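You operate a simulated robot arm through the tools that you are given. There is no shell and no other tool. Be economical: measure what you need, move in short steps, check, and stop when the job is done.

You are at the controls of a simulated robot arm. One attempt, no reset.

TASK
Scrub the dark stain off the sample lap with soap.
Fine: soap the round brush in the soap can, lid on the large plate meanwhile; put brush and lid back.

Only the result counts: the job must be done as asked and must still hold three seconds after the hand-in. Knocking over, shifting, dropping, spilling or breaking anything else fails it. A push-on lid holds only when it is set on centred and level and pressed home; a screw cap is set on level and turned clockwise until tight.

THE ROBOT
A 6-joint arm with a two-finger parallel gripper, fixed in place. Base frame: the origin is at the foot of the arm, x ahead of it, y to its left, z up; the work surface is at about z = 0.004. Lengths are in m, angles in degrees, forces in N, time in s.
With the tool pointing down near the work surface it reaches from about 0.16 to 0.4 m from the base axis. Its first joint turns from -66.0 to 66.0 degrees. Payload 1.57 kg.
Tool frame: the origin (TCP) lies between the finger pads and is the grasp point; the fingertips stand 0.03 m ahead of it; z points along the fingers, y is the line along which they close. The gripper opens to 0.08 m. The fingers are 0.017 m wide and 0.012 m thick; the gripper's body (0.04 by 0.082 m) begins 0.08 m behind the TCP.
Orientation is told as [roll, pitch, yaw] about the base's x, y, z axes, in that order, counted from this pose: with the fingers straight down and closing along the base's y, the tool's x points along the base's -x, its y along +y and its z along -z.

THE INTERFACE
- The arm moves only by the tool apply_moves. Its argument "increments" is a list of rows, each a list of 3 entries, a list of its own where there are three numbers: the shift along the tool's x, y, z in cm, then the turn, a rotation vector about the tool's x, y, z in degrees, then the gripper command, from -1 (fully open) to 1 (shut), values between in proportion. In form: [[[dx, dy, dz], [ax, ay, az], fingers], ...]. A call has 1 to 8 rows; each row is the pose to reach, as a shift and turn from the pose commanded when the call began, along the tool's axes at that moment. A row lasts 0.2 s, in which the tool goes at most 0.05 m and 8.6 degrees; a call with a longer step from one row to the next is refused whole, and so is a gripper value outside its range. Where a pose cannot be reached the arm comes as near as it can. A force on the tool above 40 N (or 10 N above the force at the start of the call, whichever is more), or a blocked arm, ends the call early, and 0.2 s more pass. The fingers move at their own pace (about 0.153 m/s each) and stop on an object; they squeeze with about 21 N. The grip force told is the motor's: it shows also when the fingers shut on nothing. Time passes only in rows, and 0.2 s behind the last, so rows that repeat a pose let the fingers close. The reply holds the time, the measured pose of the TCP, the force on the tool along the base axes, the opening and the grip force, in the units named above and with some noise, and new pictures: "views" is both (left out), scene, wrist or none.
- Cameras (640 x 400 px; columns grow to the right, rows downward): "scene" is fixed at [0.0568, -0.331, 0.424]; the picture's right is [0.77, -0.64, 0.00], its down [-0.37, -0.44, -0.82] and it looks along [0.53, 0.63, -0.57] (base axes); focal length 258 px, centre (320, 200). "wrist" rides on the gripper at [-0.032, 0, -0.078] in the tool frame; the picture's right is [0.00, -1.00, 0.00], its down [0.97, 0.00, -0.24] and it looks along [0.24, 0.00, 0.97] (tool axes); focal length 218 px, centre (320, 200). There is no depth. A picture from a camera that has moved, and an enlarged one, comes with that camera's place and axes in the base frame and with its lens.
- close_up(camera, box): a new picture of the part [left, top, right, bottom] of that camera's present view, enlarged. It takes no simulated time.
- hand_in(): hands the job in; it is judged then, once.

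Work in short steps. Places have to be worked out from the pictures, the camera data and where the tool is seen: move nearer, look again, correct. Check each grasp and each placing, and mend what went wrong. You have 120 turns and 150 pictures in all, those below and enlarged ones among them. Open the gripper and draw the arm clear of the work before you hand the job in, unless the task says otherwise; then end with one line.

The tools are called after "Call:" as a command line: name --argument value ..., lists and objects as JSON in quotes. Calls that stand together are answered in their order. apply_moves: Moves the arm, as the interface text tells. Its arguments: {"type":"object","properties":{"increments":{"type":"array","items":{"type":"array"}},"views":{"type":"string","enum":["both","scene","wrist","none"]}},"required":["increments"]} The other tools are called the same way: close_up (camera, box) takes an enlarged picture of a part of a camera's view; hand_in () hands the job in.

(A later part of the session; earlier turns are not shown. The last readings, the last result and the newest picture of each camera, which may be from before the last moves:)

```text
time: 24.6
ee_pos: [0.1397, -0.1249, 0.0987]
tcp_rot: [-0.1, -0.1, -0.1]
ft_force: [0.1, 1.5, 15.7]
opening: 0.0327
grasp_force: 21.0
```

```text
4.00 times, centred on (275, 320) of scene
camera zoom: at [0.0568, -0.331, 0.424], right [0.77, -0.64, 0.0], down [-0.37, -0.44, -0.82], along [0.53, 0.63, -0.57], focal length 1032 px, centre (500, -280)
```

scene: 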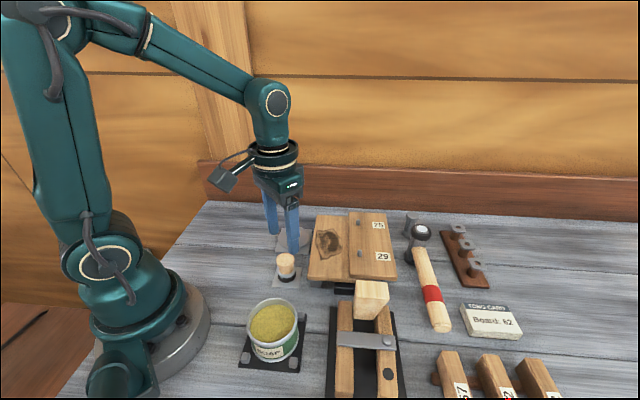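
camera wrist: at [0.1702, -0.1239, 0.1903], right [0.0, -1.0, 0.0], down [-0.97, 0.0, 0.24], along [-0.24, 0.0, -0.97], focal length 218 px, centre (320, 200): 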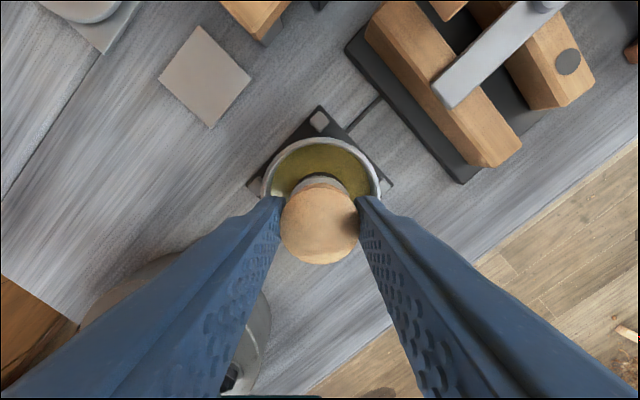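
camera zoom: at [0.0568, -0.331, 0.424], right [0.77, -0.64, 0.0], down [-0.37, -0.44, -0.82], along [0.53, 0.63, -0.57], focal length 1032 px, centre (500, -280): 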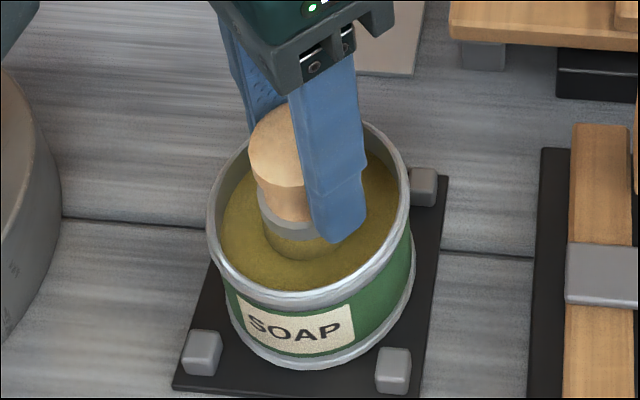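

Bristles pressed into the soap at 16 N and look soap-coloured. Lift straight up.

Call:
apply_moves --increments '[[[0, 0, 0], [0, 0, 0], 1], [[0, 0, -1], [0, 0, 0], 1], [[0, 0, -3], [0, 0, 0], 1], [[0, 0, -6], [0, 0, 0], 1], [[0, 0, -6], [0, 0, 0], 1]]' --views "wrist"

Call:
close_up --camera "scene" --box '[225, 210, 345, 380]'

```text
time: 25.8
ee_pos: [0.1384, -0.1237, 0.1586]
tcp_rot: [0.0, 0.0, 0.0]
ft_force: [0.8, -0.1, -0.5]
opening: 0.0325
grasp_force: 20.9
camera wrist: at [0.1699, -0.1242, 0.2379], right [0.0, -1.0, 0.0], down [-0.97, 0.0, 0.24], along [-0.24, 0.0, -0.97], focal length 218 px, centre (320, 200)
```

wrist: 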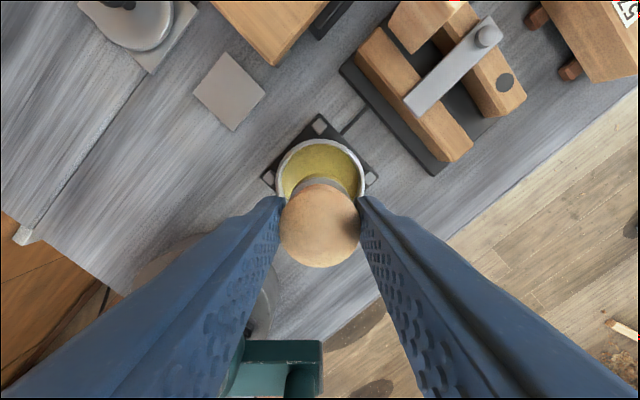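

```text
2.35 times, centred on (285, 295) of scene
camera zoom: at [0.0568, -0.331, 0.424], right [0.77, -0.64, 0.0], down [-0.37, -0.44, -0.82], along [0.53, 0.63, -0.57], focal length 607 px, centre (402, -24)
```

zoom: 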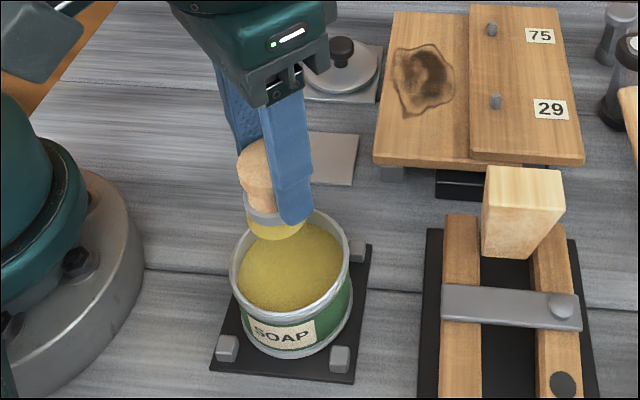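

Bristles are yellow with soap. Move over near the stain with height to map it accurately.

Call:
apply_moves --increments '[[[0, 0, -3], [0, 0, 0], 1], [[-3, 1.9, -4], [0, 0, 0], 1], [[-6.1, 3.7, -4], [0, 0, 0], 1], [[-9.1, 5.6, -4], [0, 0, 0], 1], [[-12.2, 7.4, -4], [0, 0, 0], 1], [[-12.2, 7.4, -4], [0, 0, 0], 1]]' --views "wrist"

Call:
close_up --camera "wrist" --box '[230, 60, 430, 185]'

Call:
close_up --camera "scene" --box '[300, 200, 410, 300]'

```text
time: 27.2
ee_pos: [0.2616, -0.0508, 0.1968]
tcp_rot: [0.0, -0.1, -0.2]
ft_force: [-1.5, 0.3, -1.2]
opening: 0.0326
grasp_force: 21.3
camera wrist: at [0.2934, -0.0505, 0.277], right [0.0, -1.0, 0.0], down [-0.97, 0.0, 0.24], along [-0.24, 0.0, -0.97], focal length 218 px, centre (320, 200)
```

wrist: 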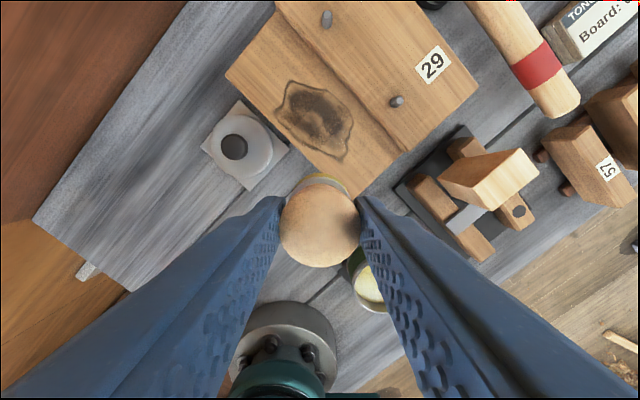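

```text
3.20 times, centred on (330, 122) of wrist
camera zoom: at [0.2934, -0.0505, 0.277], right [0.0, -1.0, 0.0], down [-0.97, 0.0, 0.24], along [-0.24, 0.0, -0.97], focal length 698 px, centre (288, 448)
```

zoom: 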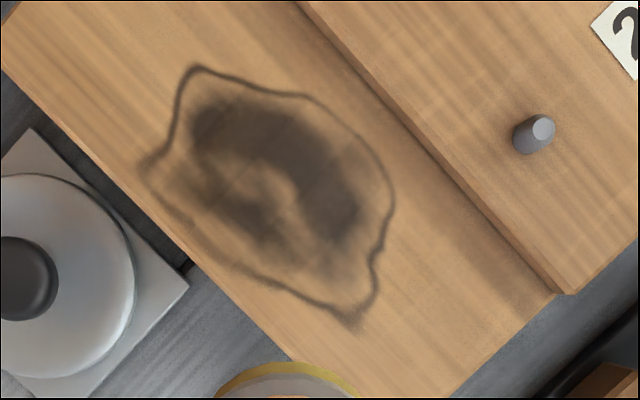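

```text
4.00 times, centred on (355, 250) of scene
camera zoom: at [0.0568, -0.331, 0.424], right [0.77, -0.64, 0.0], down [-0.37, -0.44, -0.82], along [0.53, 0.63, -0.57], focal length 1032 px, centre (180, 0)
```

zoom: 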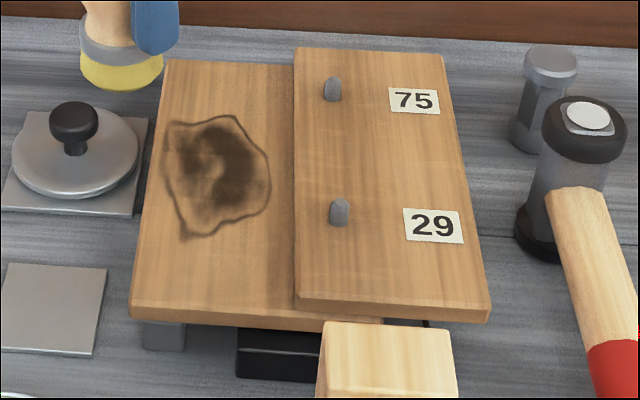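

Stain mapped: centre ≈(0.315,-0.045), ~0.09 long along (1,1)/√2 and ~0.055 wide; board top z≈0.046. Move over its centre and descend to just above the surface.

Call:
apply_moves --increments '[[[-2.7, 0.3, 0], [0, 0, 0], 1], [[-5.3, 0.6, 0], [0, 0, 0], 1], [[-5.3, 0.6, 4], [0, 0, 0], 1], [[-5.3, 0.6, 8], [0, 0, 0], 1], [[-5.3, 0.6, 8.5], [0, 0, 0], 1], [[-5.3, 0.6, 8.5], [0, 0, 0], 1]]' --views "wrist"

Call:
close_up --camera "scene" --box '[290, 190, 390, 290]'

```text
time: 28.6
ee_pos: [0.314, -0.044, 0.113]
tcp_rot: [0.0, 0.0, 0.0]
ft_force: [0.5, 0.4, 0.6]
opening: 0.0326
grasp_force: 21.7
camera wrist: at [0.346, -0.0441, 0.1918], right [0.0, -1.0, 0.0], down [-0.97, 0.0, 0.24], along [-0.24, 0.0, -0.97], focal length 218 px, centre (320, 200)
```

wrist: 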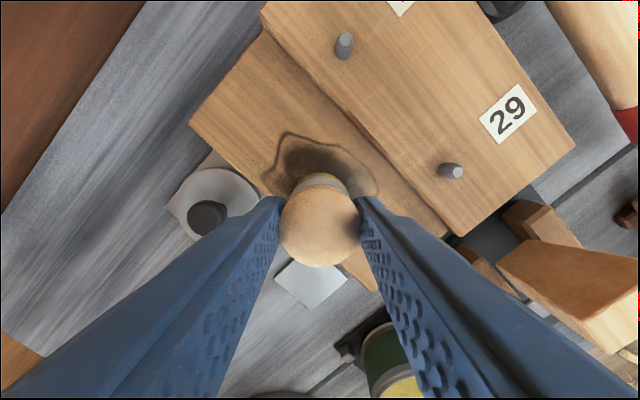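

```text
4.00 times, centred on (340, 240) of scene
camera zoom: at [0.0568, -0.331, 0.424], right [0.77, -0.64, 0.0], down [-0.37, -0.44, -0.82], along [0.53, 0.63, -0.57], focal length 1032 px, centre (240, 40)
```

zoom: 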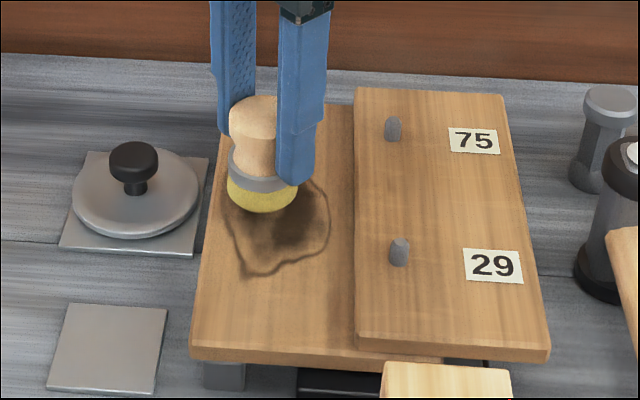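

Lower in small steps to find contact.

Call:
apply_moves --increments '[[[0, 0, 0.5], [0, 0, 0], 1], [[0, 0, 0.9], [0, 0, 0], 1], [[0, 0, 1.1], [0, 0, 0], 1], [[0, 0, 1.1], [0, 0, 0], 1]]' --views "none"

Call:
close_up --camera "scene" --box '[290, 190, 390, 290]'

```text
time: 29.6
ee_pos: [0.3148, -0.0446, 0.1012]
tcp_rot: [0.1, 0.0, 0.1]
ft_force: [-0.1, 1.0, -0.6]
opening: 0.0328
grasp_force: 21.1
```

```text
4.00 times, centred on (340, 240) of scene
camera zoom: at [0.0568, -0.331, 0.424], right [0.77, -0.64, 0.0], down [-0.37, -0.44, -0.82], along [0.53, 0.63, -0.57], focal length 1032 px, centre (240, 40)
```

zoom: 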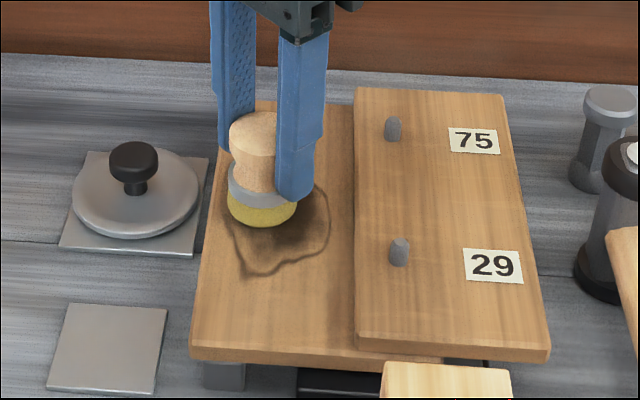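

Call:
apply_moves --increments '[[[0, 0, 0.15], [0, 0, 0], 1], [[0, 0, 0.3], [0, 0, 0], 1], [[0, 0, 0.3], [0, 0, 0], 1]]' --views "none"

Call:
close_up --camera "scene" --box '[290, 190, 390, 290]'

```text
time: 30.4
ee_pos: [0.3143, -0.0456, 0.0996]
tcp_rot: [0.1, 0.0, -0.1]
ft_force: [-0.3, -0.2, -0.8]
opening: 0.0326
grasp_force: 21.1
```

```text
4.00 times, centred on (340, 240) of scene
camera zoom: at [0.0568, -0.331, 0.424], right [0.77, -0.64, 0.0], down [-0.37, -0.44, -0.82], along [0.53, 0.63, -0.57], focal length 1032 px, centre (240, 40)
```

zoom: 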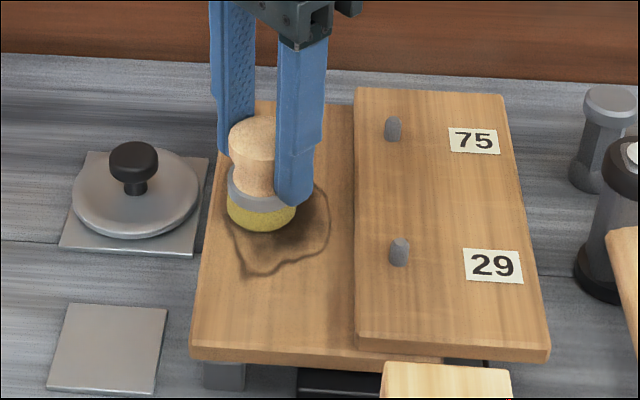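

Call:
apply_moves --increments '[[[0, 0, 0.15], [0, 0, 0], 1], [[0, 0, 0.25], [0, 0, 0], 1], [[0, 0, 0.25], [0, 0, 0], 1]]' --views "none"

Call:
close_up --camera "scene" --box '[290, 190, 390, 290]'

```text
time: 31.2
ee_pos: [0.3142, -0.044, 0.0986]
tcp_rot: [0.0, -0.1, 0.0]
ft_force: [-2.2, 2.0, 19.7]
opening: 0.0325
grasp_force: 21.1
```

```text
4.00 times, centred on (340, 240) of scene
camera zoom: at [0.0567, -0.331, 0.424], right [0.77, -0.64, 0.0], down [-0.37, -0.44, -0.82], along [0.53, 0.63, -0.57], focal length 1032 px, centre (240, 40)
```

zoom: 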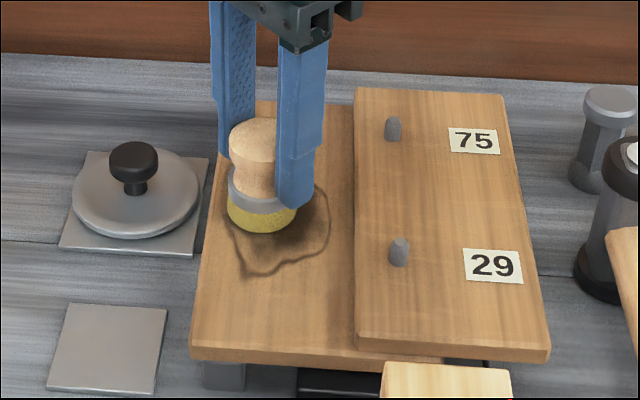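

Contact at 20 N. Ease off 1 mm and make a first scrubbing pass along the stain's long axis.

Call:
apply_moves --increments '[[[0, 0, -0.1], [0, 0, 0], 1], [[-0.57, -0.57, -0.1], [0, 0, 0], 1], [[-1.98, 0.85, -0.1], [0, 0, 0], 1], [[-3.26, 2.12, -0.1], [0, 0, 0], 1], [[-1.98, 0.85, -0.1], [0, 0, 0], 1], [[-0.57, -0.57, -0.1], [0, 0, 0], 1], [[0.85, -1.98, -0.1], [0, 0, 0], 1], [[2.12, -3.26, -0.1], [0, 0, 0], 1]]' --views "none"

Call:
close_up --camera "scene" --box '[290, 190, 390, 290]'

```text
time: 33.0
ee_pos: [0.2912, -0.0767, 0.1002]
tcp_rot: [0.0, 0.0, 0.0]
ft_force: [0.3, 0.0, 0.3]
opening: 0.0327
grasp_force: 21.0
```

```text
4.00 times, centred on (340, 240) of scene
camera zoom: at [0.0568, -0.331, 0.424], right [0.77, -0.64, 0.0], down [-0.37, -0.44, -0.82], along [0.53, 0.63, -0.57], focal length 1032 px, centre (240, 40)
```

zoom: 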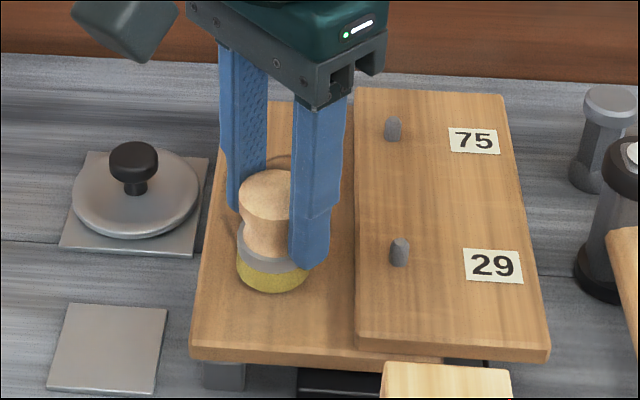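

The stain appears largely gone. Lift to inspect.

Call:
apply_moves --increments '[[[0, 0, -2], [0, 0, 0], 1], [[1.5, 0, -5], [0, 0, 0], 1], [[3, 0, -9], [0, 0, 0], 1], [[3, 0, -9], [0, 0, 0], 1]]' --views "wrist"

Call:
close_up --camera "wrist" --box '[230, 60, 430, 185]'

Call:
close_up --camera "scene" --box '[290, 190, 390, 290]'

```text
time: 34.0
ee_pos: [0.2641, -0.0754, 0.1889]
tcp_rot: [0.0, -0.1, 0.1]
ft_force: [0.4, 0.4, -0.1]
opening: 0.0324
grasp_force: 20.3
camera wrist: at [0.2953, -0.0755, 0.2678], right [0.0, -1.0, 0.0], down [-0.97, 0.0, 0.24], along [-0.24, 0.0, -0.97], focal length 218 px, centre (320, 200)
```

wrist: 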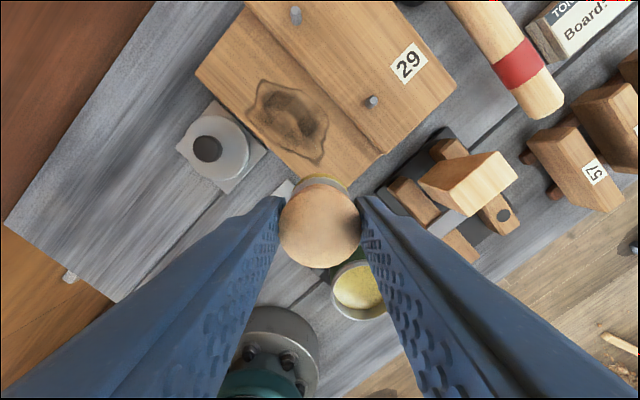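

```text
3.20 times, centred on (330, 122) of wrist
camera zoom: at [0.2953, -0.0755, 0.2678], right [0.0, -1.0, 0.0], down [-0.97, 0.0, 0.24], along [-0.24, 0.0, -0.97], focal length 698 px, centre (288, 448)
```

zoom: 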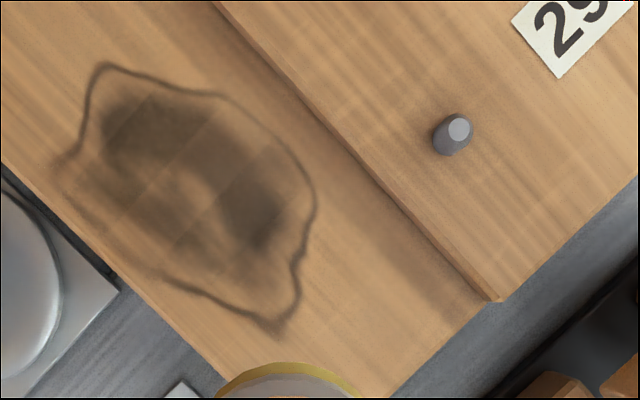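

```text
4.00 times, centred on (340, 240) of scene
camera zoom: at [0.0568, -0.331, 0.424], right [0.77, -0.64, 0.0], down [-0.37, -0.44, -0.82], along [0.53, 0.63, -0.57], focal length 1032 px, centre (240, 40)
```

zoom: 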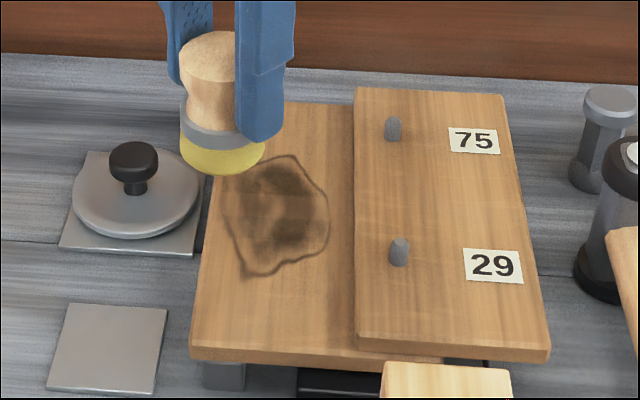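

Only a slight fade: contact was too light. Return over the stain and press a bit more firmly, checking force.

Call:
apply_moves --increments '[[[-2.8, 1.4, 0], [0, 0, 0], 1], [[-5.54, 2.84, 2], [0, 0, 0], 1], [[-5.54, 2.84, 6], [0, 0, 0], 1], [[-5.54, 2.84, 8.5], [0, 0, 0], 1], [[-5.54, 2.84, 8.9], [0, 0, 0], 1], [[-5.54, 2.84, 9.05], [0, 0, 0], 1], [[-5.54, 2.84, 9.05], [0, 0, 0], 1]]' --views "none"

```text
time: 35.6
ee_pos: [0.3178, -0.0476, 0.097]
tcp_rot: [-0.1, 0.0, 0.1]
ft_force: [-1.1, 0.0, 10.5]
opening: 0.0328
grasp_force: 20.6
```

10 N contact. Scrub along +e1 half, slowly, and read force at the end.

Call:
apply_moves --increments '[[[-0.7, 0.7, 0], [0, 0, 0], 1], [[-1.4, 1.4, 0], [0, 0, 0], 1], [[-2.1, 2.1, 0], [0, 0, 0], 1], [[-2.7, 2.7, 0], [0, 0, 0], 1], [[-2.1, 2.1, 0], [0, 0, 0], 1], [[-1.4, 1.4, 0], [0, 0, 0], 1], [[-0.7, 0.7, 0], [0, 0, 0], 1], [[0, 0, 0], [0, 0, 0], 1]]' --views "none"

Call:
apply_moves --increments '[[[0.7, -0.7, 0], [0, 0, 0], 1], [[1.4, -1.4, 0], [0, 0, 0], 1], [[2.1, -2.1, 0], [0, 0, 0], 1], [[2.8, -2.8, 0], [0, 0, 0], 1], [[2.1, -2.1, 0], [0, 0, 0], 1], [[1.4, -1.4, 0], [0, 0, 0], 1], [[0.7, -0.7, 0], [0, 0, 0], 1], [[2.8, -2.8, 0], [0, 0, 0], 1]]' --views "none"

Call:
close_up --camera "scene" --box '[290, 190, 390, 290]'

```text
time: 37.4
ee_pos: [0.319, -0.0476, 0.0978]
tcp_rot: [0.1, -0.3, 0.0]
ft_force: [6.2, 5.7, 19.9]
opening: 0.0325
grasp_force: 21.4
```

```text
time: 39.2
ee_pos: [0.2898, -0.0766, 0.0983]
tcp_rot: [0.1, -0.1, -0.1]
ft_force: [3.4, 2.6, 8.0]
opening: 0.0329
grasp_force: 20.8
```

```text
4.00 times, centred on (340, 240) of scene
camera zoom: at [0.0568, -0.331, 0.424], right [0.77, -0.64, 0.0], down [-0.37, -0.44, -0.82], along [0.53, 0.63, -0.57], focal length 1032 px, centre (240, 40)
```

zoom: 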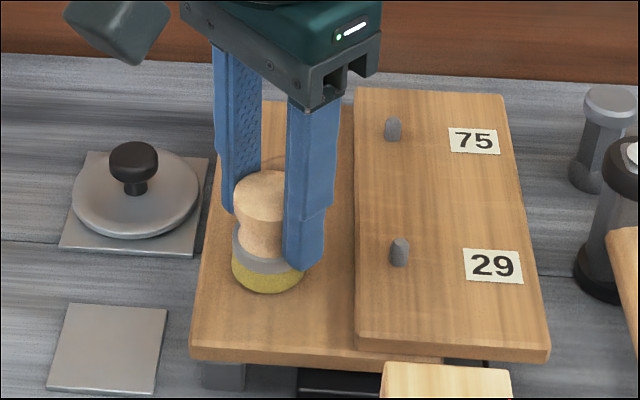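

Board hasn't moved. Now a line closer to the upper board, then one nearer the outer edge.

Call:
apply_moves --increments '[[[-1.56, -0.14, 0], [0, 0, 0], 1], [[-2.62, 0.92, 0], [0, 0, 0], 1], [[-3.68, 1.98, 0], [0, 0, 0], 1], [[-4.74, 3.04, 0], [0, 0, 0], 1], [[-5.8, 4.1, 0], [0, 0, 0], 1], [[-4.74, 3.04, 0], [0, 0, 0], 1], [[-3.68, 1.98, 0], [0, 0, 0], 1], [[-1.56, -0.14, 0], [0, 0, 0], 1]]' --views "none"

Call:
apply_moves --increments '[[[1.84, 1.84, 0], [0, 0, 0], 1], [[0.78, 2.9, 0], [0, 0, 0], 1], [[-0.28, 3.96, 0], [0, 0, 0], 1], [[-1.34, 5.02, 0], [0, 0, 0], 1], [[-2.4, 6.08, 0], [0, 0, 0], 1], [[-2.96, 6.64, 0], [0, 0, 0], 1], [[-1.34, 5.02, 0], [0, 0, 0], 1], [[0.78, 2.9, 0], [0, 0, 0], 1]]' --views "none"

Call:
close_up --camera "scene" --box '[290, 190, 390, 290]'

```text
time: 41.0
ee_pos: [0.3054, -0.0778, 0.0974]
tcp_rot: [0.0, 0.0, 0.0]
ft_force: [0.8, 0.7, 2.1]
opening: 0.0326
grasp_force: 20.9
```

```text
time: 42.8
ee_pos: [0.2983, -0.0488, 0.0984]
tcp_rot: [0.1, -0.1, 0.0]
ft_force: [2.3, 3.0, 7.2]
opening: 0.0325
grasp_force: 20.4
```

```text
4.00 times, centred on (340, 240) of scene
camera zoom: at [0.0568, -0.331, 0.424], right [0.77, -0.64, 0.0], down [-0.37, -0.44, -0.82], along [0.53, 0.63, -0.57], focal length 1032 px, centre (240, 40)
```

zoom: 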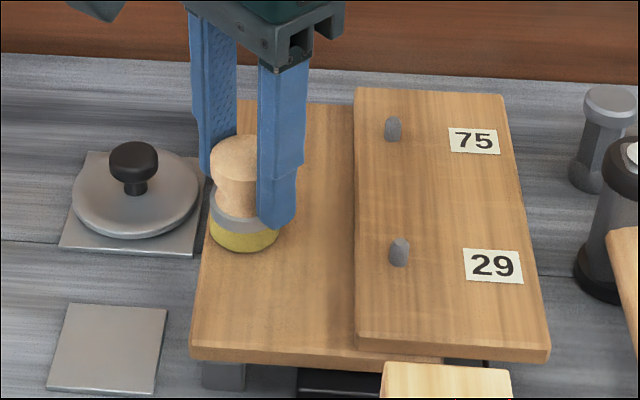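

Stain looks almost gone. Lift and inspect.

Call:
apply_moves --increments '[[[0, 0, -2], [0, 0, 0], 1], [[2, 0, -5], [0, 0, 0], 1], [[4, 0, -9], [0, 0, 0], 1], [[4, 0, -9], [0, 0, 0], 1]]' --views "wrist"

Call:
close_up --camera "wrist" --box '[230, 40, 430, 180]'

Call:
close_up --camera "scene" --box '[290, 190, 390, 290]'

```text
time: 43.8
ee_pos: [0.2581, -0.0482, 0.188]
tcp_rot: [0.0, 0.1, 0.1]
ft_force: [0.0, -0.6, -1.3]
opening: 0.0326
grasp_force: 21.0
camera wrist: at [0.29, -0.0479, 0.2666], right [0.0, -1.0, 0.0], down [-0.97, 0.0, 0.24], along [-0.24, 0.0, -0.97], focal length 218 px, centre (320, 200)
```

wrist: 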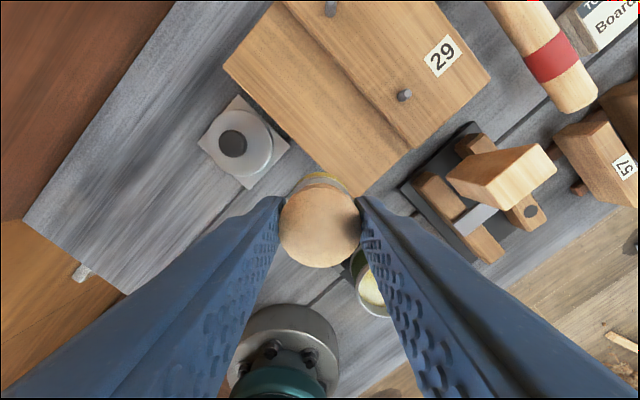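

```text
2.86 times, centred on (330, 110) of wrist
camera zoom: at [0.29, -0.0479, 0.2666], right [0.0, -1.0, 0.0], down [-0.97, 0.0, 0.24], along [-0.24, 0.0, -0.97], focal length 624 px, centre (291, 457)
```

zoom: 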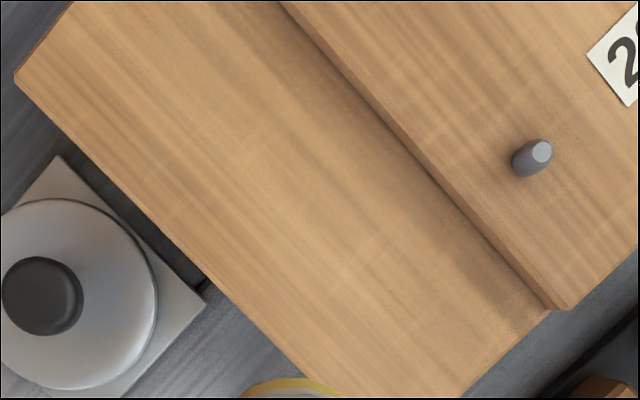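

```text
4.00 times, centred on (340, 240) of scene
camera zoom: at [0.0568, -0.331, 0.424], right [0.77, -0.64, 0.0], down [-0.37, -0.44, -0.82], along [0.53, 0.63, -0.57], focal length 1032 px, centre (240, 40)
```

zoom: 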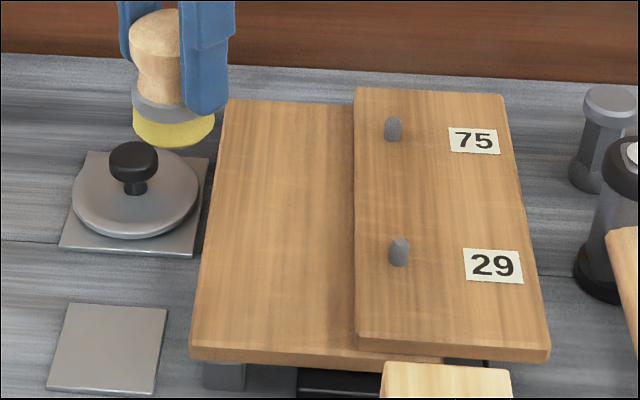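

The stain is gone entirely. Return the brush over the small plate (0.2217,-0.0355).

Call:
apply_moves --increments '[[[1.8, 0.6, 0], [0, 0, 0], 1], [[3.6, 1.25, 0], [0, 0, 0], 1], [[3.6, 1.25, 4], [0, 0, 0], 1], [[3.6, 1.25, 8], [0, 0, 0], 1], [[3.6, 1.25, 10.5], [0, 0, 0], 1], [[3.6, 1.25, 10.5], [0, 0, 0], 1]]' --views "wrist"

Call:
close_up --camera "scene" --box '[245, 225, 325, 295]'

Call:
close_up --camera "wrist" --box '[240, 110, 400, 220]'

```text
time: 45.2
ee_pos: [0.2227, -0.0357, 0.0816]
tcp_rot: [0.0, 0.0, 0.0]
ft_force: [-0.3, -0.6, -0.2]
opening: 0.0327
grasp_force: 20.8
camera wrist: at [0.2542, -0.0359, 0.1608], right [0.0, -1.0, 0.0], down [-0.97, 0.0, 0.24], along [-0.24, 0.0, -0.97], focal length 218 px, centre (320, 200)
```

wrist: 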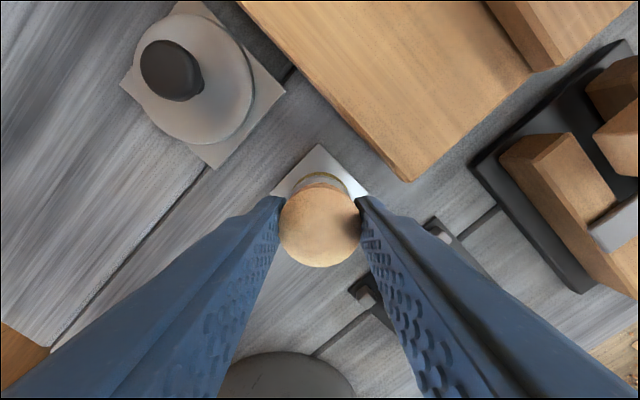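

```text
5.71 times, centred on (285, 260) of scene
camera zoom: at [0.0568, -0.331, 0.424], right [0.77, -0.64, 0.0], down [-0.37, -0.44, -0.82], along [0.53, 0.63, -0.57], focal length 1475 px, centre (520, -143)
```

zoom: 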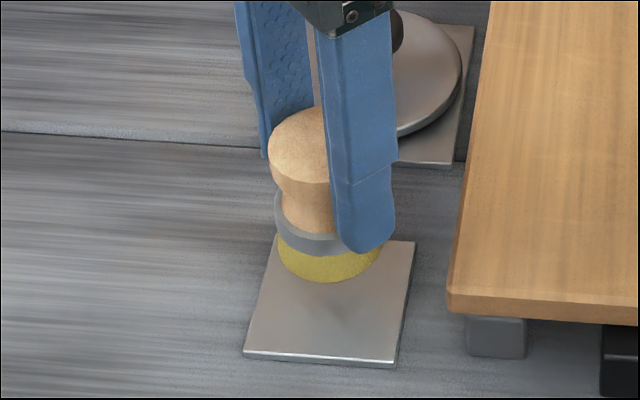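

```text
3.64 times, centred on (320, 165) of wrist
camera zoom: at [0.2542, -0.0359, 0.1608], right [0.0, -1.0, 0.0], down [-0.97, 0.0, 0.24], along [-0.24, 0.0, -0.97], focal length 794 px, centre (320, 327)
```

zoom: 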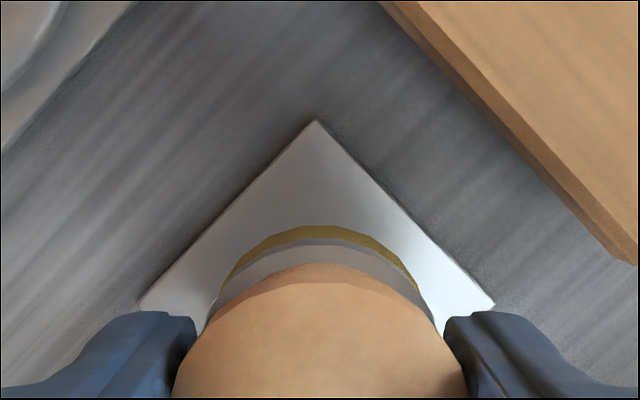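

Centred. Lower to contact.

Call:
apply_moves --increments '[[[0.05, 0, 0.8], [0, 0, 0], 1], [[0.05, 0, 1.5], [0, 0, 0], 1], [[0.05, 0, 1.7], [0, 0, 0], 1], [[0.05, 0, 1.7], [0, 0, 0], 1]]' --views "none"

Call:
close_up --camera "scene" --box '[245, 225, 325, 295]'

```text
time: 46.2
ee_pos: [0.223, -0.0366, 0.0647]
tcp_rot: [0.0, 0.0, 0.0]
ft_force: [0.3, 0.1, -0.1]
opening: 0.0328
grasp_force: 20.8
```

```text
5.71 times, centred on (285, 260) of scene
camera zoom: at [0.0568, -0.331, 0.424], right [0.77, -0.64, 0.0], down [-0.37, -0.44, -0.82], along [0.53, 0.63, -0.57], focal length 1475 px, centre (520, -143)
```

zoom: 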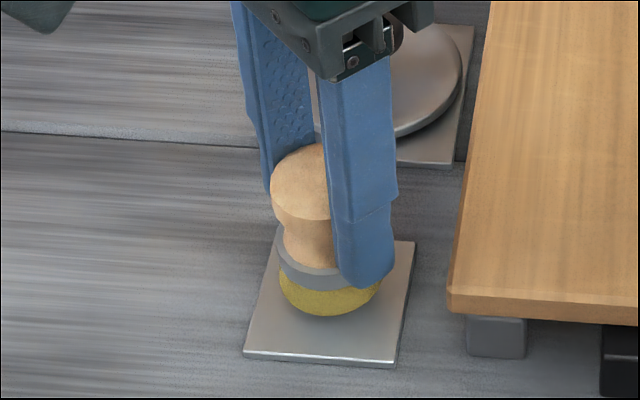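

Call:
apply_moves --increments '[[[0.05, 0, 0.15], [0, 0, 0], 1], [[0.05, 0, 0.3], [0, 0, 0], 1], [[0.05, 0, 0.3], [0, 0, 0], 1]]' --views "none"

Call:
close_up --camera "scene" --box '[245, 225, 325, 295]'

```text
time: 47.0
ee_pos: [0.2218, -0.0351, 0.0623]
tcp_rot: [-0.1, 0.1, 0.0]
ft_force: [-0.1, -0.5, -2.0]
opening: 0.0329
grasp_force: 20.6
```

```text
5.71 times, centred on (285, 260) of scene
camera zoom: at [0.0568, -0.331, 0.424], right [0.77, -0.64, 0.0], down [-0.37, -0.44, -0.82], along [0.53, 0.63, -0.57], focal length 1475 px, centre (520, -143)
```

zoom: 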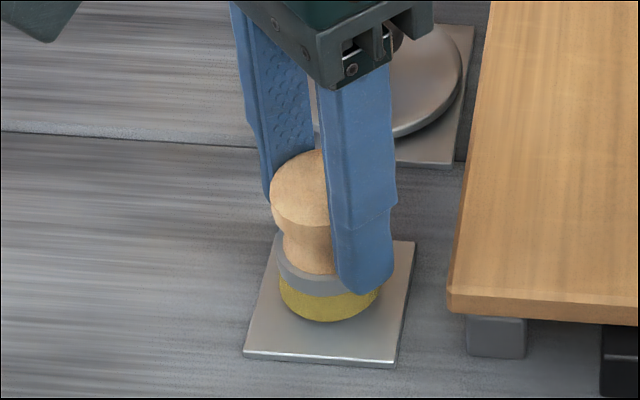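

Slightly higher than the original rest; a bit more.

Call:
apply_moves --increments '[[[0, 0, 0.1], [0, 0, 0], 1], [[0, 0, 0.2], [0, 0, 0], 1]]' --views "none"

```text
time: 47.6
ee_pos: [0.2205, -0.0367, 0.0595]
tcp_rot: [0.0, 0.0, 0.0]
ft_force: [-0.5, -0.1, 1.2]
opening: 0.0326
grasp_force: 21.3
```

Call:
apply_moves --increments '[[[0, 0, 0.1], [0, 0, 0], 1], [[0, 0, 0.1], [0, 0, 0], 1]]' --views "none"

Call:
close_up --camera "scene" --box '[245, 225, 325, 295]'

```text
time: 48.2
ee_pos: [0.2217, -0.0364, 0.0595]
tcp_rot: [0.0, -0.1, 0.1]
ft_force: [-0.2, 0.3, -0.6]
opening: 0.0329
grasp_force: 21.0
```

```text
5.71 times, centred on (285, 260) of scene
camera zoom: at [0.0568, -0.331, 0.424], right [0.77, -0.64, 0.0], down [-0.37, -0.44, -0.82], along [0.53, 0.63, -0.57], focal length 1475 px, centre (520, -143)
```

zoom: 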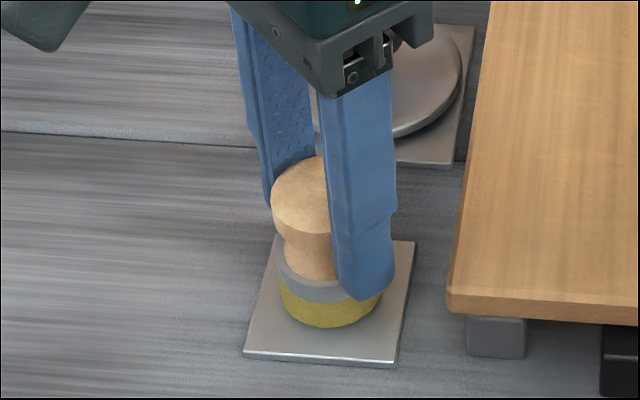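

Call:
apply_moves --increments '[[[0, 0, 0.1], [0, 0, 0], 1], [[0, 0, 0.1], [0, 0, 0], 1]]' --views "none"

```text
time: 48.8
ee_pos: [0.2223, -0.0367, 0.059]
tcp_rot: [0.0, 0.1, 0.0]
ft_force: [0.4, 0.4, 0.1]
opening: 0.0327
grasp_force: 21.0
```

Call:
apply_moves --increments '[[[0, 0, 0.05], [0, 0, 0], 1], [[0, 0, 0.1], [0, 0, 0], 1]]' --views "none"

Call:
close_up --camera "scene" --box '[245, 225, 325, 295]'

```text
time: 49.4
ee_pos: [0.2208, -0.0366, 0.0583]
tcp_rot: [0.0, 0.0, 0.0]
ft_force: [-0.8, 0.3, 4.6]
opening: 0.0328
grasp_force: 20.9
```

```text
5.71 times, centred on (285, 260) of scene
camera zoom: at [0.0568, -0.331, 0.424], right [0.77, -0.64, 0.0], down [-0.37, -0.44, -0.82], along [0.53, 0.63, -0.57], focal length 1475 px, centre (520, -143)
```

zoom: 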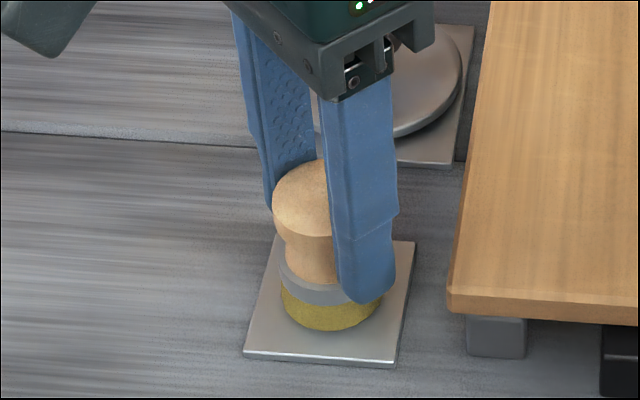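

Contact (4.6 N). Release and lift off.

Call:
apply_moves --increments '[[[0, 0, 0], [0, 0, 0], 0.2], [[0, 0, 0], [0, 0, 0], -0.3], [[0, 0, 0], [0, 0, 0], -0.3], [[0, 0, -3], [0, 0, 0], -0.3], [[0, 0, -7], [0, 0, 0], -0.3], [[0, 0, -10], [0, 0, 0], -0.3]]' --views "wrist"

Call:
close_up --camera "scene" --box '[245, 195, 345, 295]'

```text
time: 50.8
ee_pos: [0.2205, -0.0375, 0.1568]
tcp_rot: [0.0, 0.1, 0.0]
ft_force: [-0.3, -0.1, 0.4]
opening: 0.0519
grasp_force: 0.1
camera wrist: at [0.2526, -0.0367, 0.2371], right [0.0, -1.0, 0.0], down [-0.97, 0.0, 0.24], along [-0.24, 0.0, -0.97], focal length 218 px, centre (320, 200)
```

wrist: 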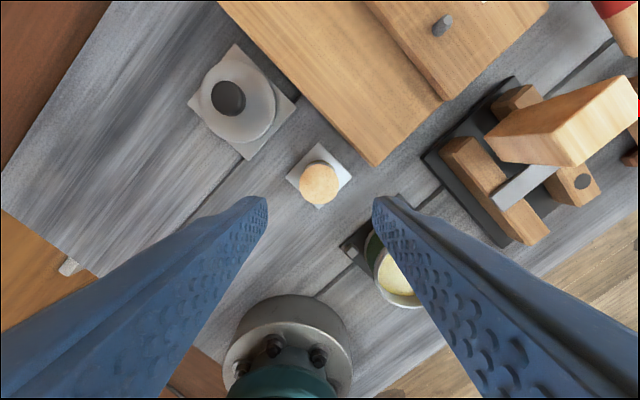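

```text
4.00 times, centred on (295, 245) of scene
camera zoom: at [0.0568, -0.331, 0.424], right [0.77, -0.64, 0.0], down [-0.37, -0.44, -0.82], along [0.53, 0.63, -0.57], focal length 1032 px, centre (420, 20)
```

zoom: 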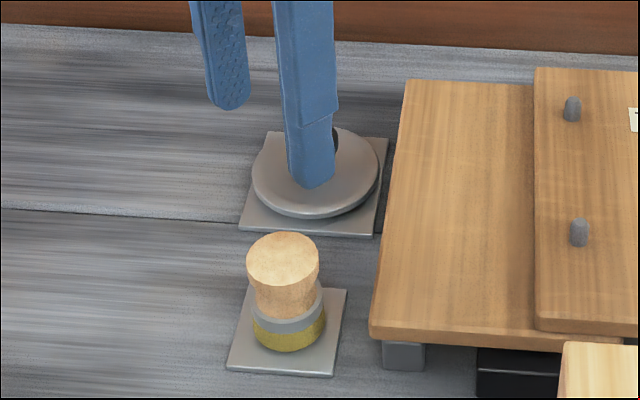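

Brush stands on its plate. Now back to the lid at (0.2913,0.040).

Call:
apply_moves --increments '[[[-2.4, 2.5, 0], [0, 0, 0], -0.3], [[-4.7, 5.1, 0], [0, 0, 0], -0.3], [[-7.05, 7.7, 0], [0, 0, 0], -0.3], [[-7.05, 7.7, 3], [0, 0, 0], -0.3], [[-7.05, 7.7, 6], [0, 0, 0], -0.3], [[-7.05, 7.7, 6], [0, 0, 0], -0.3]]' --views "wrist"

Call:
close_up --camera "wrist" --box '[240, 110, 400, 250]'

```text
time: 52.2
ee_pos: [0.2923, 0.0407, 0.0973]
tcp_rot: [-0.1, -0.1, 0.0]
ft_force: [-0.9, 0.2, 0.1]
opening: 0.0519
grasp_force: 0.1
camera wrist: at [0.3236, 0.0416, 0.1768], right [0.0, -1.0, 0.0], down [-0.97, 0.0, 0.24], along [-0.24, 0.0, -0.97], focal length 218 px, centre (320, 200)
```

wrist: 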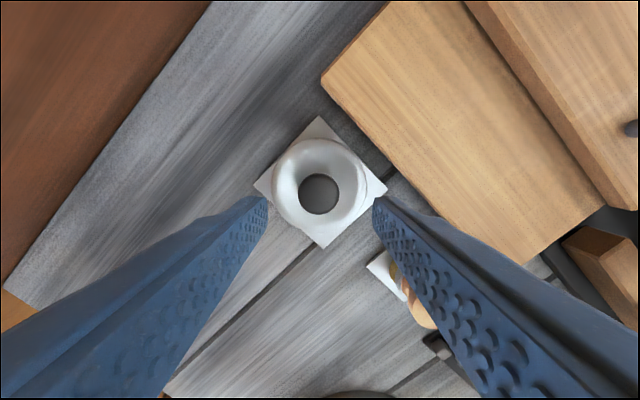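

```text
2.86 times, centred on (320, 180) of wrist
camera zoom: at [0.3236, 0.0416, 0.1768], right [0.0, -1.0, 0.0], down [-0.97, 0.0, 0.24], along [-0.24, 0.0, -0.97], focal length 624 px, centre (320, 257)
```

zoom: 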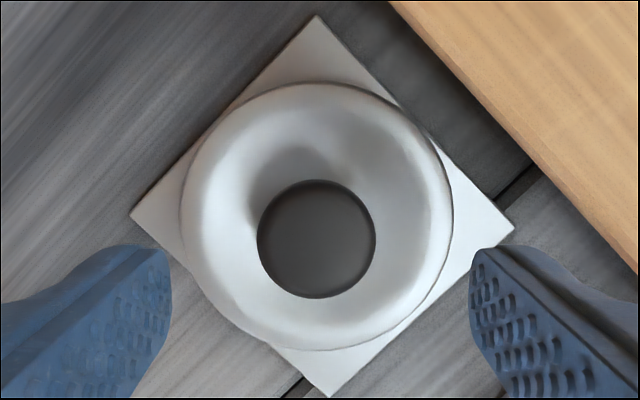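

Knob centred. Descend to TCP≈0.0435 and grip.

Call:
apply_moves --increments '[[[0, 0.05, 2.5], [0, 0, 0], -0.3], [[0, 0.05, 4.5], [0, 0, 0], -0.3], [[0, 0.05, 5.4], [0, 0, 0], -0.3], [[0, 0.05, 5.4], [0, 0, 0], 0.3], [[0, 0.05, 5.4], [0, 0, 0], 1], [[0, 0.05, 5.4], [0, 0, 0], 1], [[0, 0.05, 5.4], [0, 0, 0], 1]]' --views "none"

Call:
close_up --camera "scene" --box '[245, 195, 345, 265]'

```text
time: 53.8
ee_pos: [0.2922, 0.043, 0.0446]
tcp_rot: [0.1, 0.0, 0.0]
ft_force: [-0.7, -0.5, 0.1]
opening: 0.0263
grasp_force: 20.9
```

```text
5.71 times, centred on (295, 230) of scene
camera zoom: at [0.0568, -0.331, 0.424], right [0.77, -0.64, 0.0], down [-0.37, -0.44, -0.82], along [0.53, 0.63, -0.57], focal length 1475 px, centre (463, 29)
```

zoom: 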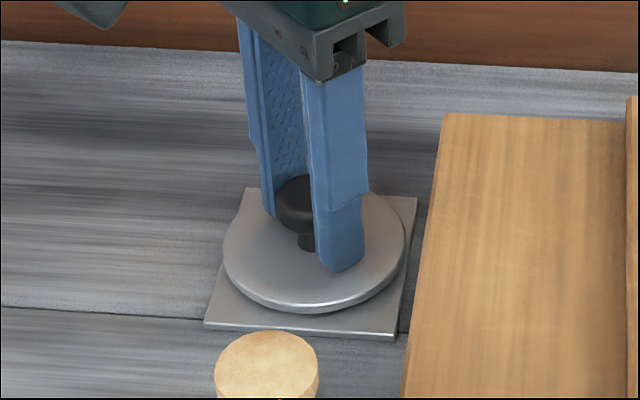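

Gripped. Lift gently.

Call:
apply_moves --increments '[[[0, 0, -0.5], [0, 0, 0], 1], [[0, 0, -2.5], [0, 0, 0], 1], [[0, 0, -6], [0, 0, 0], 1], [[0, 0, -10], [0, 0, 0], 1], [[0, 0, -14], [0, 0, 0], 1], [[0, 0, -14], [0, 0, 0], 1]]' --views "scene"

```text
time: 55.2
ee_pos: [0.2919, 0.0415, 0.1837]
tcp_rot: [0.1, 0.0, 0.0]
ft_force: [-0.8, 0.7, -1.1]
opening: 0.0268
grasp_force: 21.4
```

scene: 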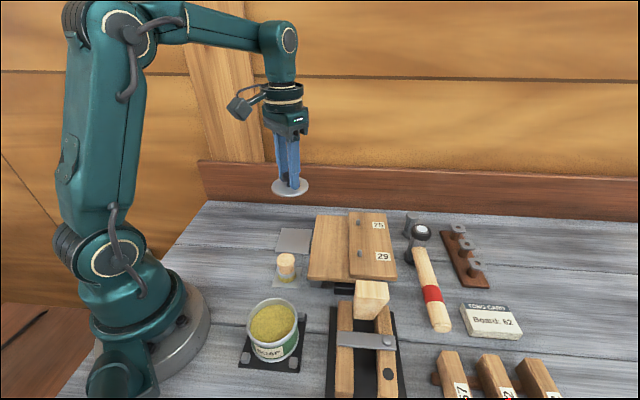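

Lid held. Carry it over the can.

Call:
apply_moves --increments '[[[3, -3.3, 0], [0, 0, 0], 1], [[6.1, -6.6, 0], [0, 0, 0], 1], [[9.2, -9.9, 0], [0, 0, 0], 1], [[12.3, -13.2, 0], [0, 0, 0], 1], [[15.3, -16.5, 0], [0, 0, 0], 1], [[15.3, -16.5, 3], [0, 0, 0], 1], [[15.3, -16.5, 6], [0, 0, 0], 1], [[15.3, -16.5, 6], [0, 0, 0], 1]]' --views "wrist"

Call:
close_up --camera "scene" --box '[225, 240, 325, 385]'

Call:
close_up --camera "wrist" --box '[220, 90, 420, 290]'

```text
time: 57.0
ee_pos: [0.1391, -0.1231, 0.1235]
tcp_rot: [0.1, 0.0, 0.0]
ft_force: [0.1, 1.1, -0.5]
opening: 0.0265
grasp_force: 21.2
camera wrist: at [0.1701, -0.1235, 0.2029], right [0.0, -1.0, 0.0], down [-0.97, 0.0, 0.24], along [-0.24, 0.0, -0.97], focal length 218 px, centre (320, 200)
```

wrist: 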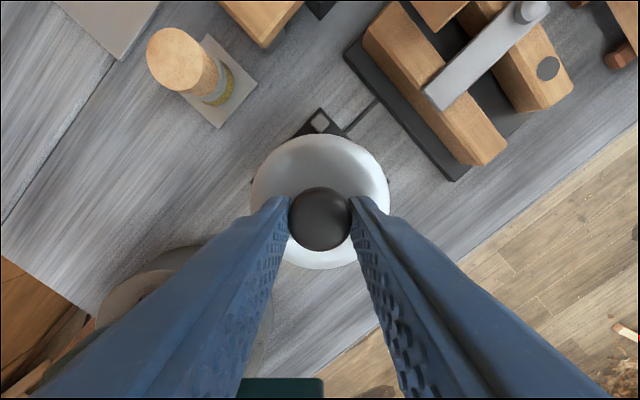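

```text
2.76 times, centred on (275, 312) of scene
camera zoom: at [0.0568, -0.3311, 0.424], right [0.77, -0.64, 0.0], down [-0.37, -0.44, -0.82], along [0.53, 0.63, -0.57], focal length 712 px, centre (444, -110)
```

zoom: 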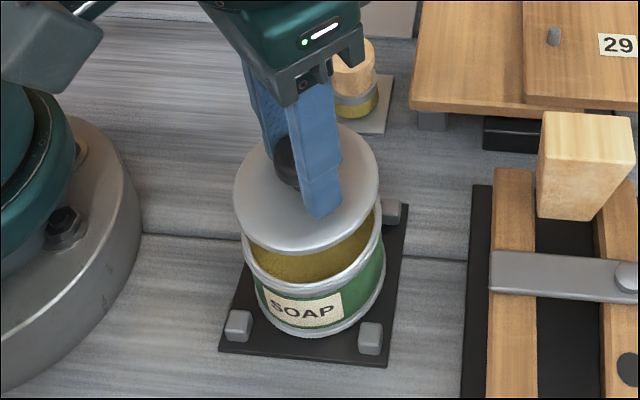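

```text
2.00 times, centred on (320, 190) of wrist
camera zoom: at [0.1701, -0.1235, 0.2029], right [0.0, -1.0, 0.0], down [-0.97, 0.0, 0.24], along [-0.24, 0.0, -0.97], focal length 436 px, centre (320, 220)
```

zoom: 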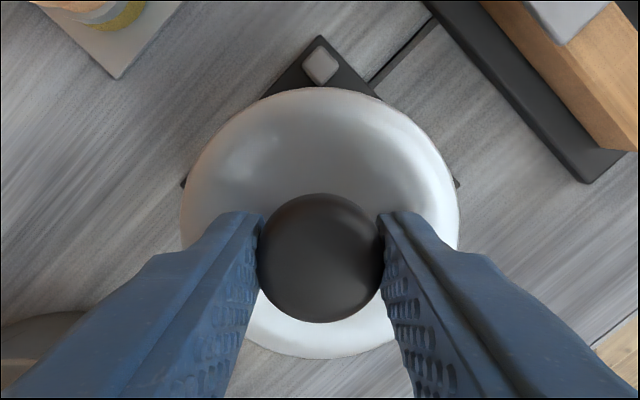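

Comparing with the removal readings, I need y −1 mm. Lower to ~0.105 and check alignment.

Call:
apply_moves --increments '[[[0, -0.1, 0.8], [0, 0, 0], 1], [[0, -0.1, 1.6], [0, 0, 0], 1], [[0, -0.1, 1.8], [0, 0, 0], 1], [[0, -0.1, 1.8], [0, 0, 0], 1]]' --views "none"

Call:
close_up --camera "scene" --box '[235, 270, 315, 370]'

Call:
close_up --camera "wrist" --box '[220, 90, 420, 290]'

```text
time: 58.0
ee_pos: [0.1391, -0.1245, 0.1059]
tcp_rot: [0.0, 0.0, 0.1]
ft_force: [-0.1, 0.3, -0.7]
opening: 0.0265
grasp_force: 20.5
```

```text
4.00 times, centred on (275, 320) of scene
camera zoom: at [0.0568, -0.3311, 0.424], right [0.77, -0.64, 0.0], down [-0.37, -0.44, -0.82], along [0.53, 0.63, -0.57], focal length 1032 px, centre (500, -280)
```

zoom: 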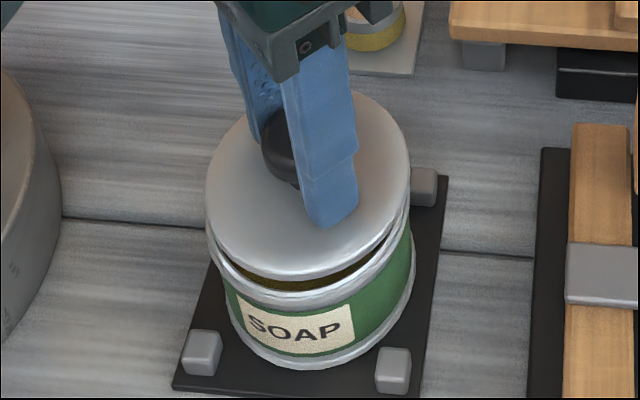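

```text
2.00 times, centred on (320, 190) of wrist
camera zoom: at [0.1704, -0.1245, 0.1844], right [0.0, -1.0, 0.0], down [-0.97, 0.0, 0.24], along [-0.24, 0.0, -0.97], focal length 436 px, centre (320, 220)
```

zoom: 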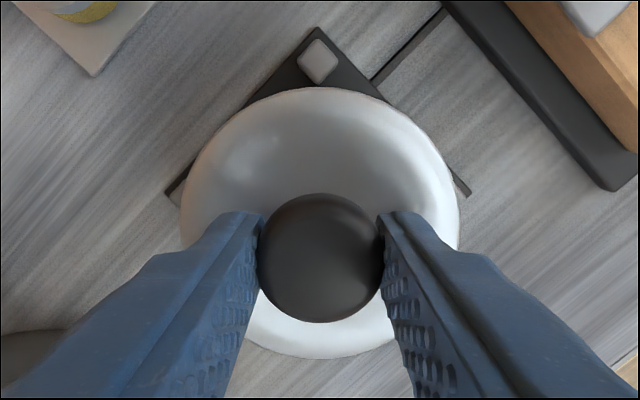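

Compared with the removal picture the lid sits ~1.3 mm too far +x. Correct it and lower further to just above the rim.

Call:
apply_moves --increments '[[[0.13, 0, 0], [0, 0, 0], 1], [[0.13, 0, 0.4], [0, 0, 0], 1], [[0.13, 0, 0.5], [0, 0, 0], 1], [[0.13, 0, 0.5], [0, 0, 0], 1]]' --views "none"

Call:
close_up --camera "scene" --box '[235, 270, 315, 370]'

```text
time: 59.0
ee_pos: [0.137, -0.1236, 0.1011]
tcp_rot: [0.0, 0.0, 0.0]
ft_force: [-0.3, 0.9, -0.7]
opening: 0.0266
grasp_force: 21.2
```

```text
4.00 times, centred on (275, 320) of scene
camera zoom: at [0.0568, -0.331, 0.424], right [0.77, -0.64, 0.0], down [-0.37, -0.44, -0.82], along [0.53, 0.63, -0.57], focal length 1032 px, centre (500, -280)
```

zoom: 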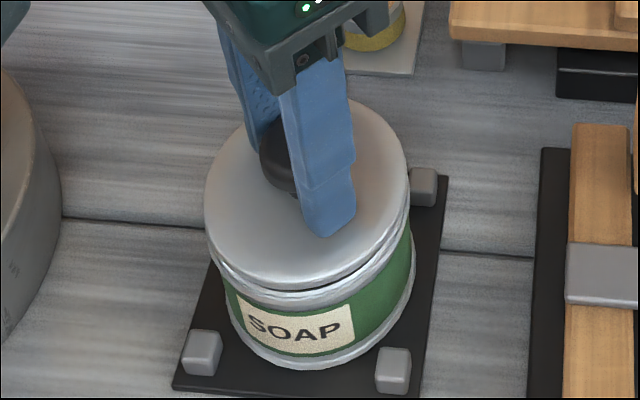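

Lined up well. Lower slowly onto the can.

Call:
apply_moves --increments '[[[0, 0, 0.15], [0, 0, 0], 1], [[0, 0, 0.3], [0, 0, 0], 1], [[0, 0, 0.3], [0, 0, 0], 1]]' --views "none"

Call:
close_up --camera "scene" --box '[235, 270, 315, 370]'

```text
time: 59.8
ee_pos: [0.1374, -0.1253, 0.0981]
tcp_rot: [0.0, 0.0, 0.0]
ft_force: [-0.1, -0.4, 0.2]
opening: 0.0262
grasp_force: 21.0
```

```text
4.00 times, centred on (275, 320) of scene
camera zoom: at [0.0568, -0.331, 0.424], right [0.77, -0.64, 0.0], down [-0.37, -0.44, -0.82], along [0.53, 0.63, -0.57], focal length 1032 px, centre (500, -280)
```

zoom: 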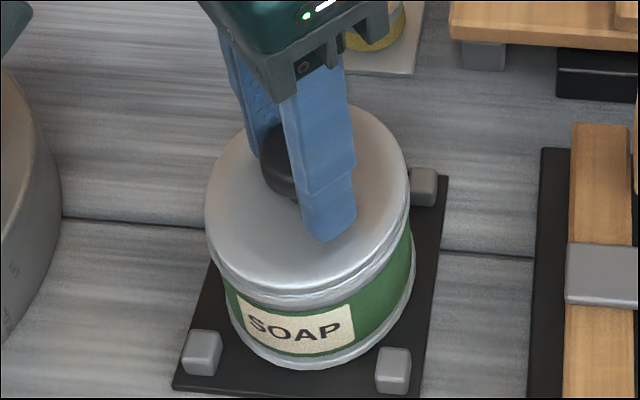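

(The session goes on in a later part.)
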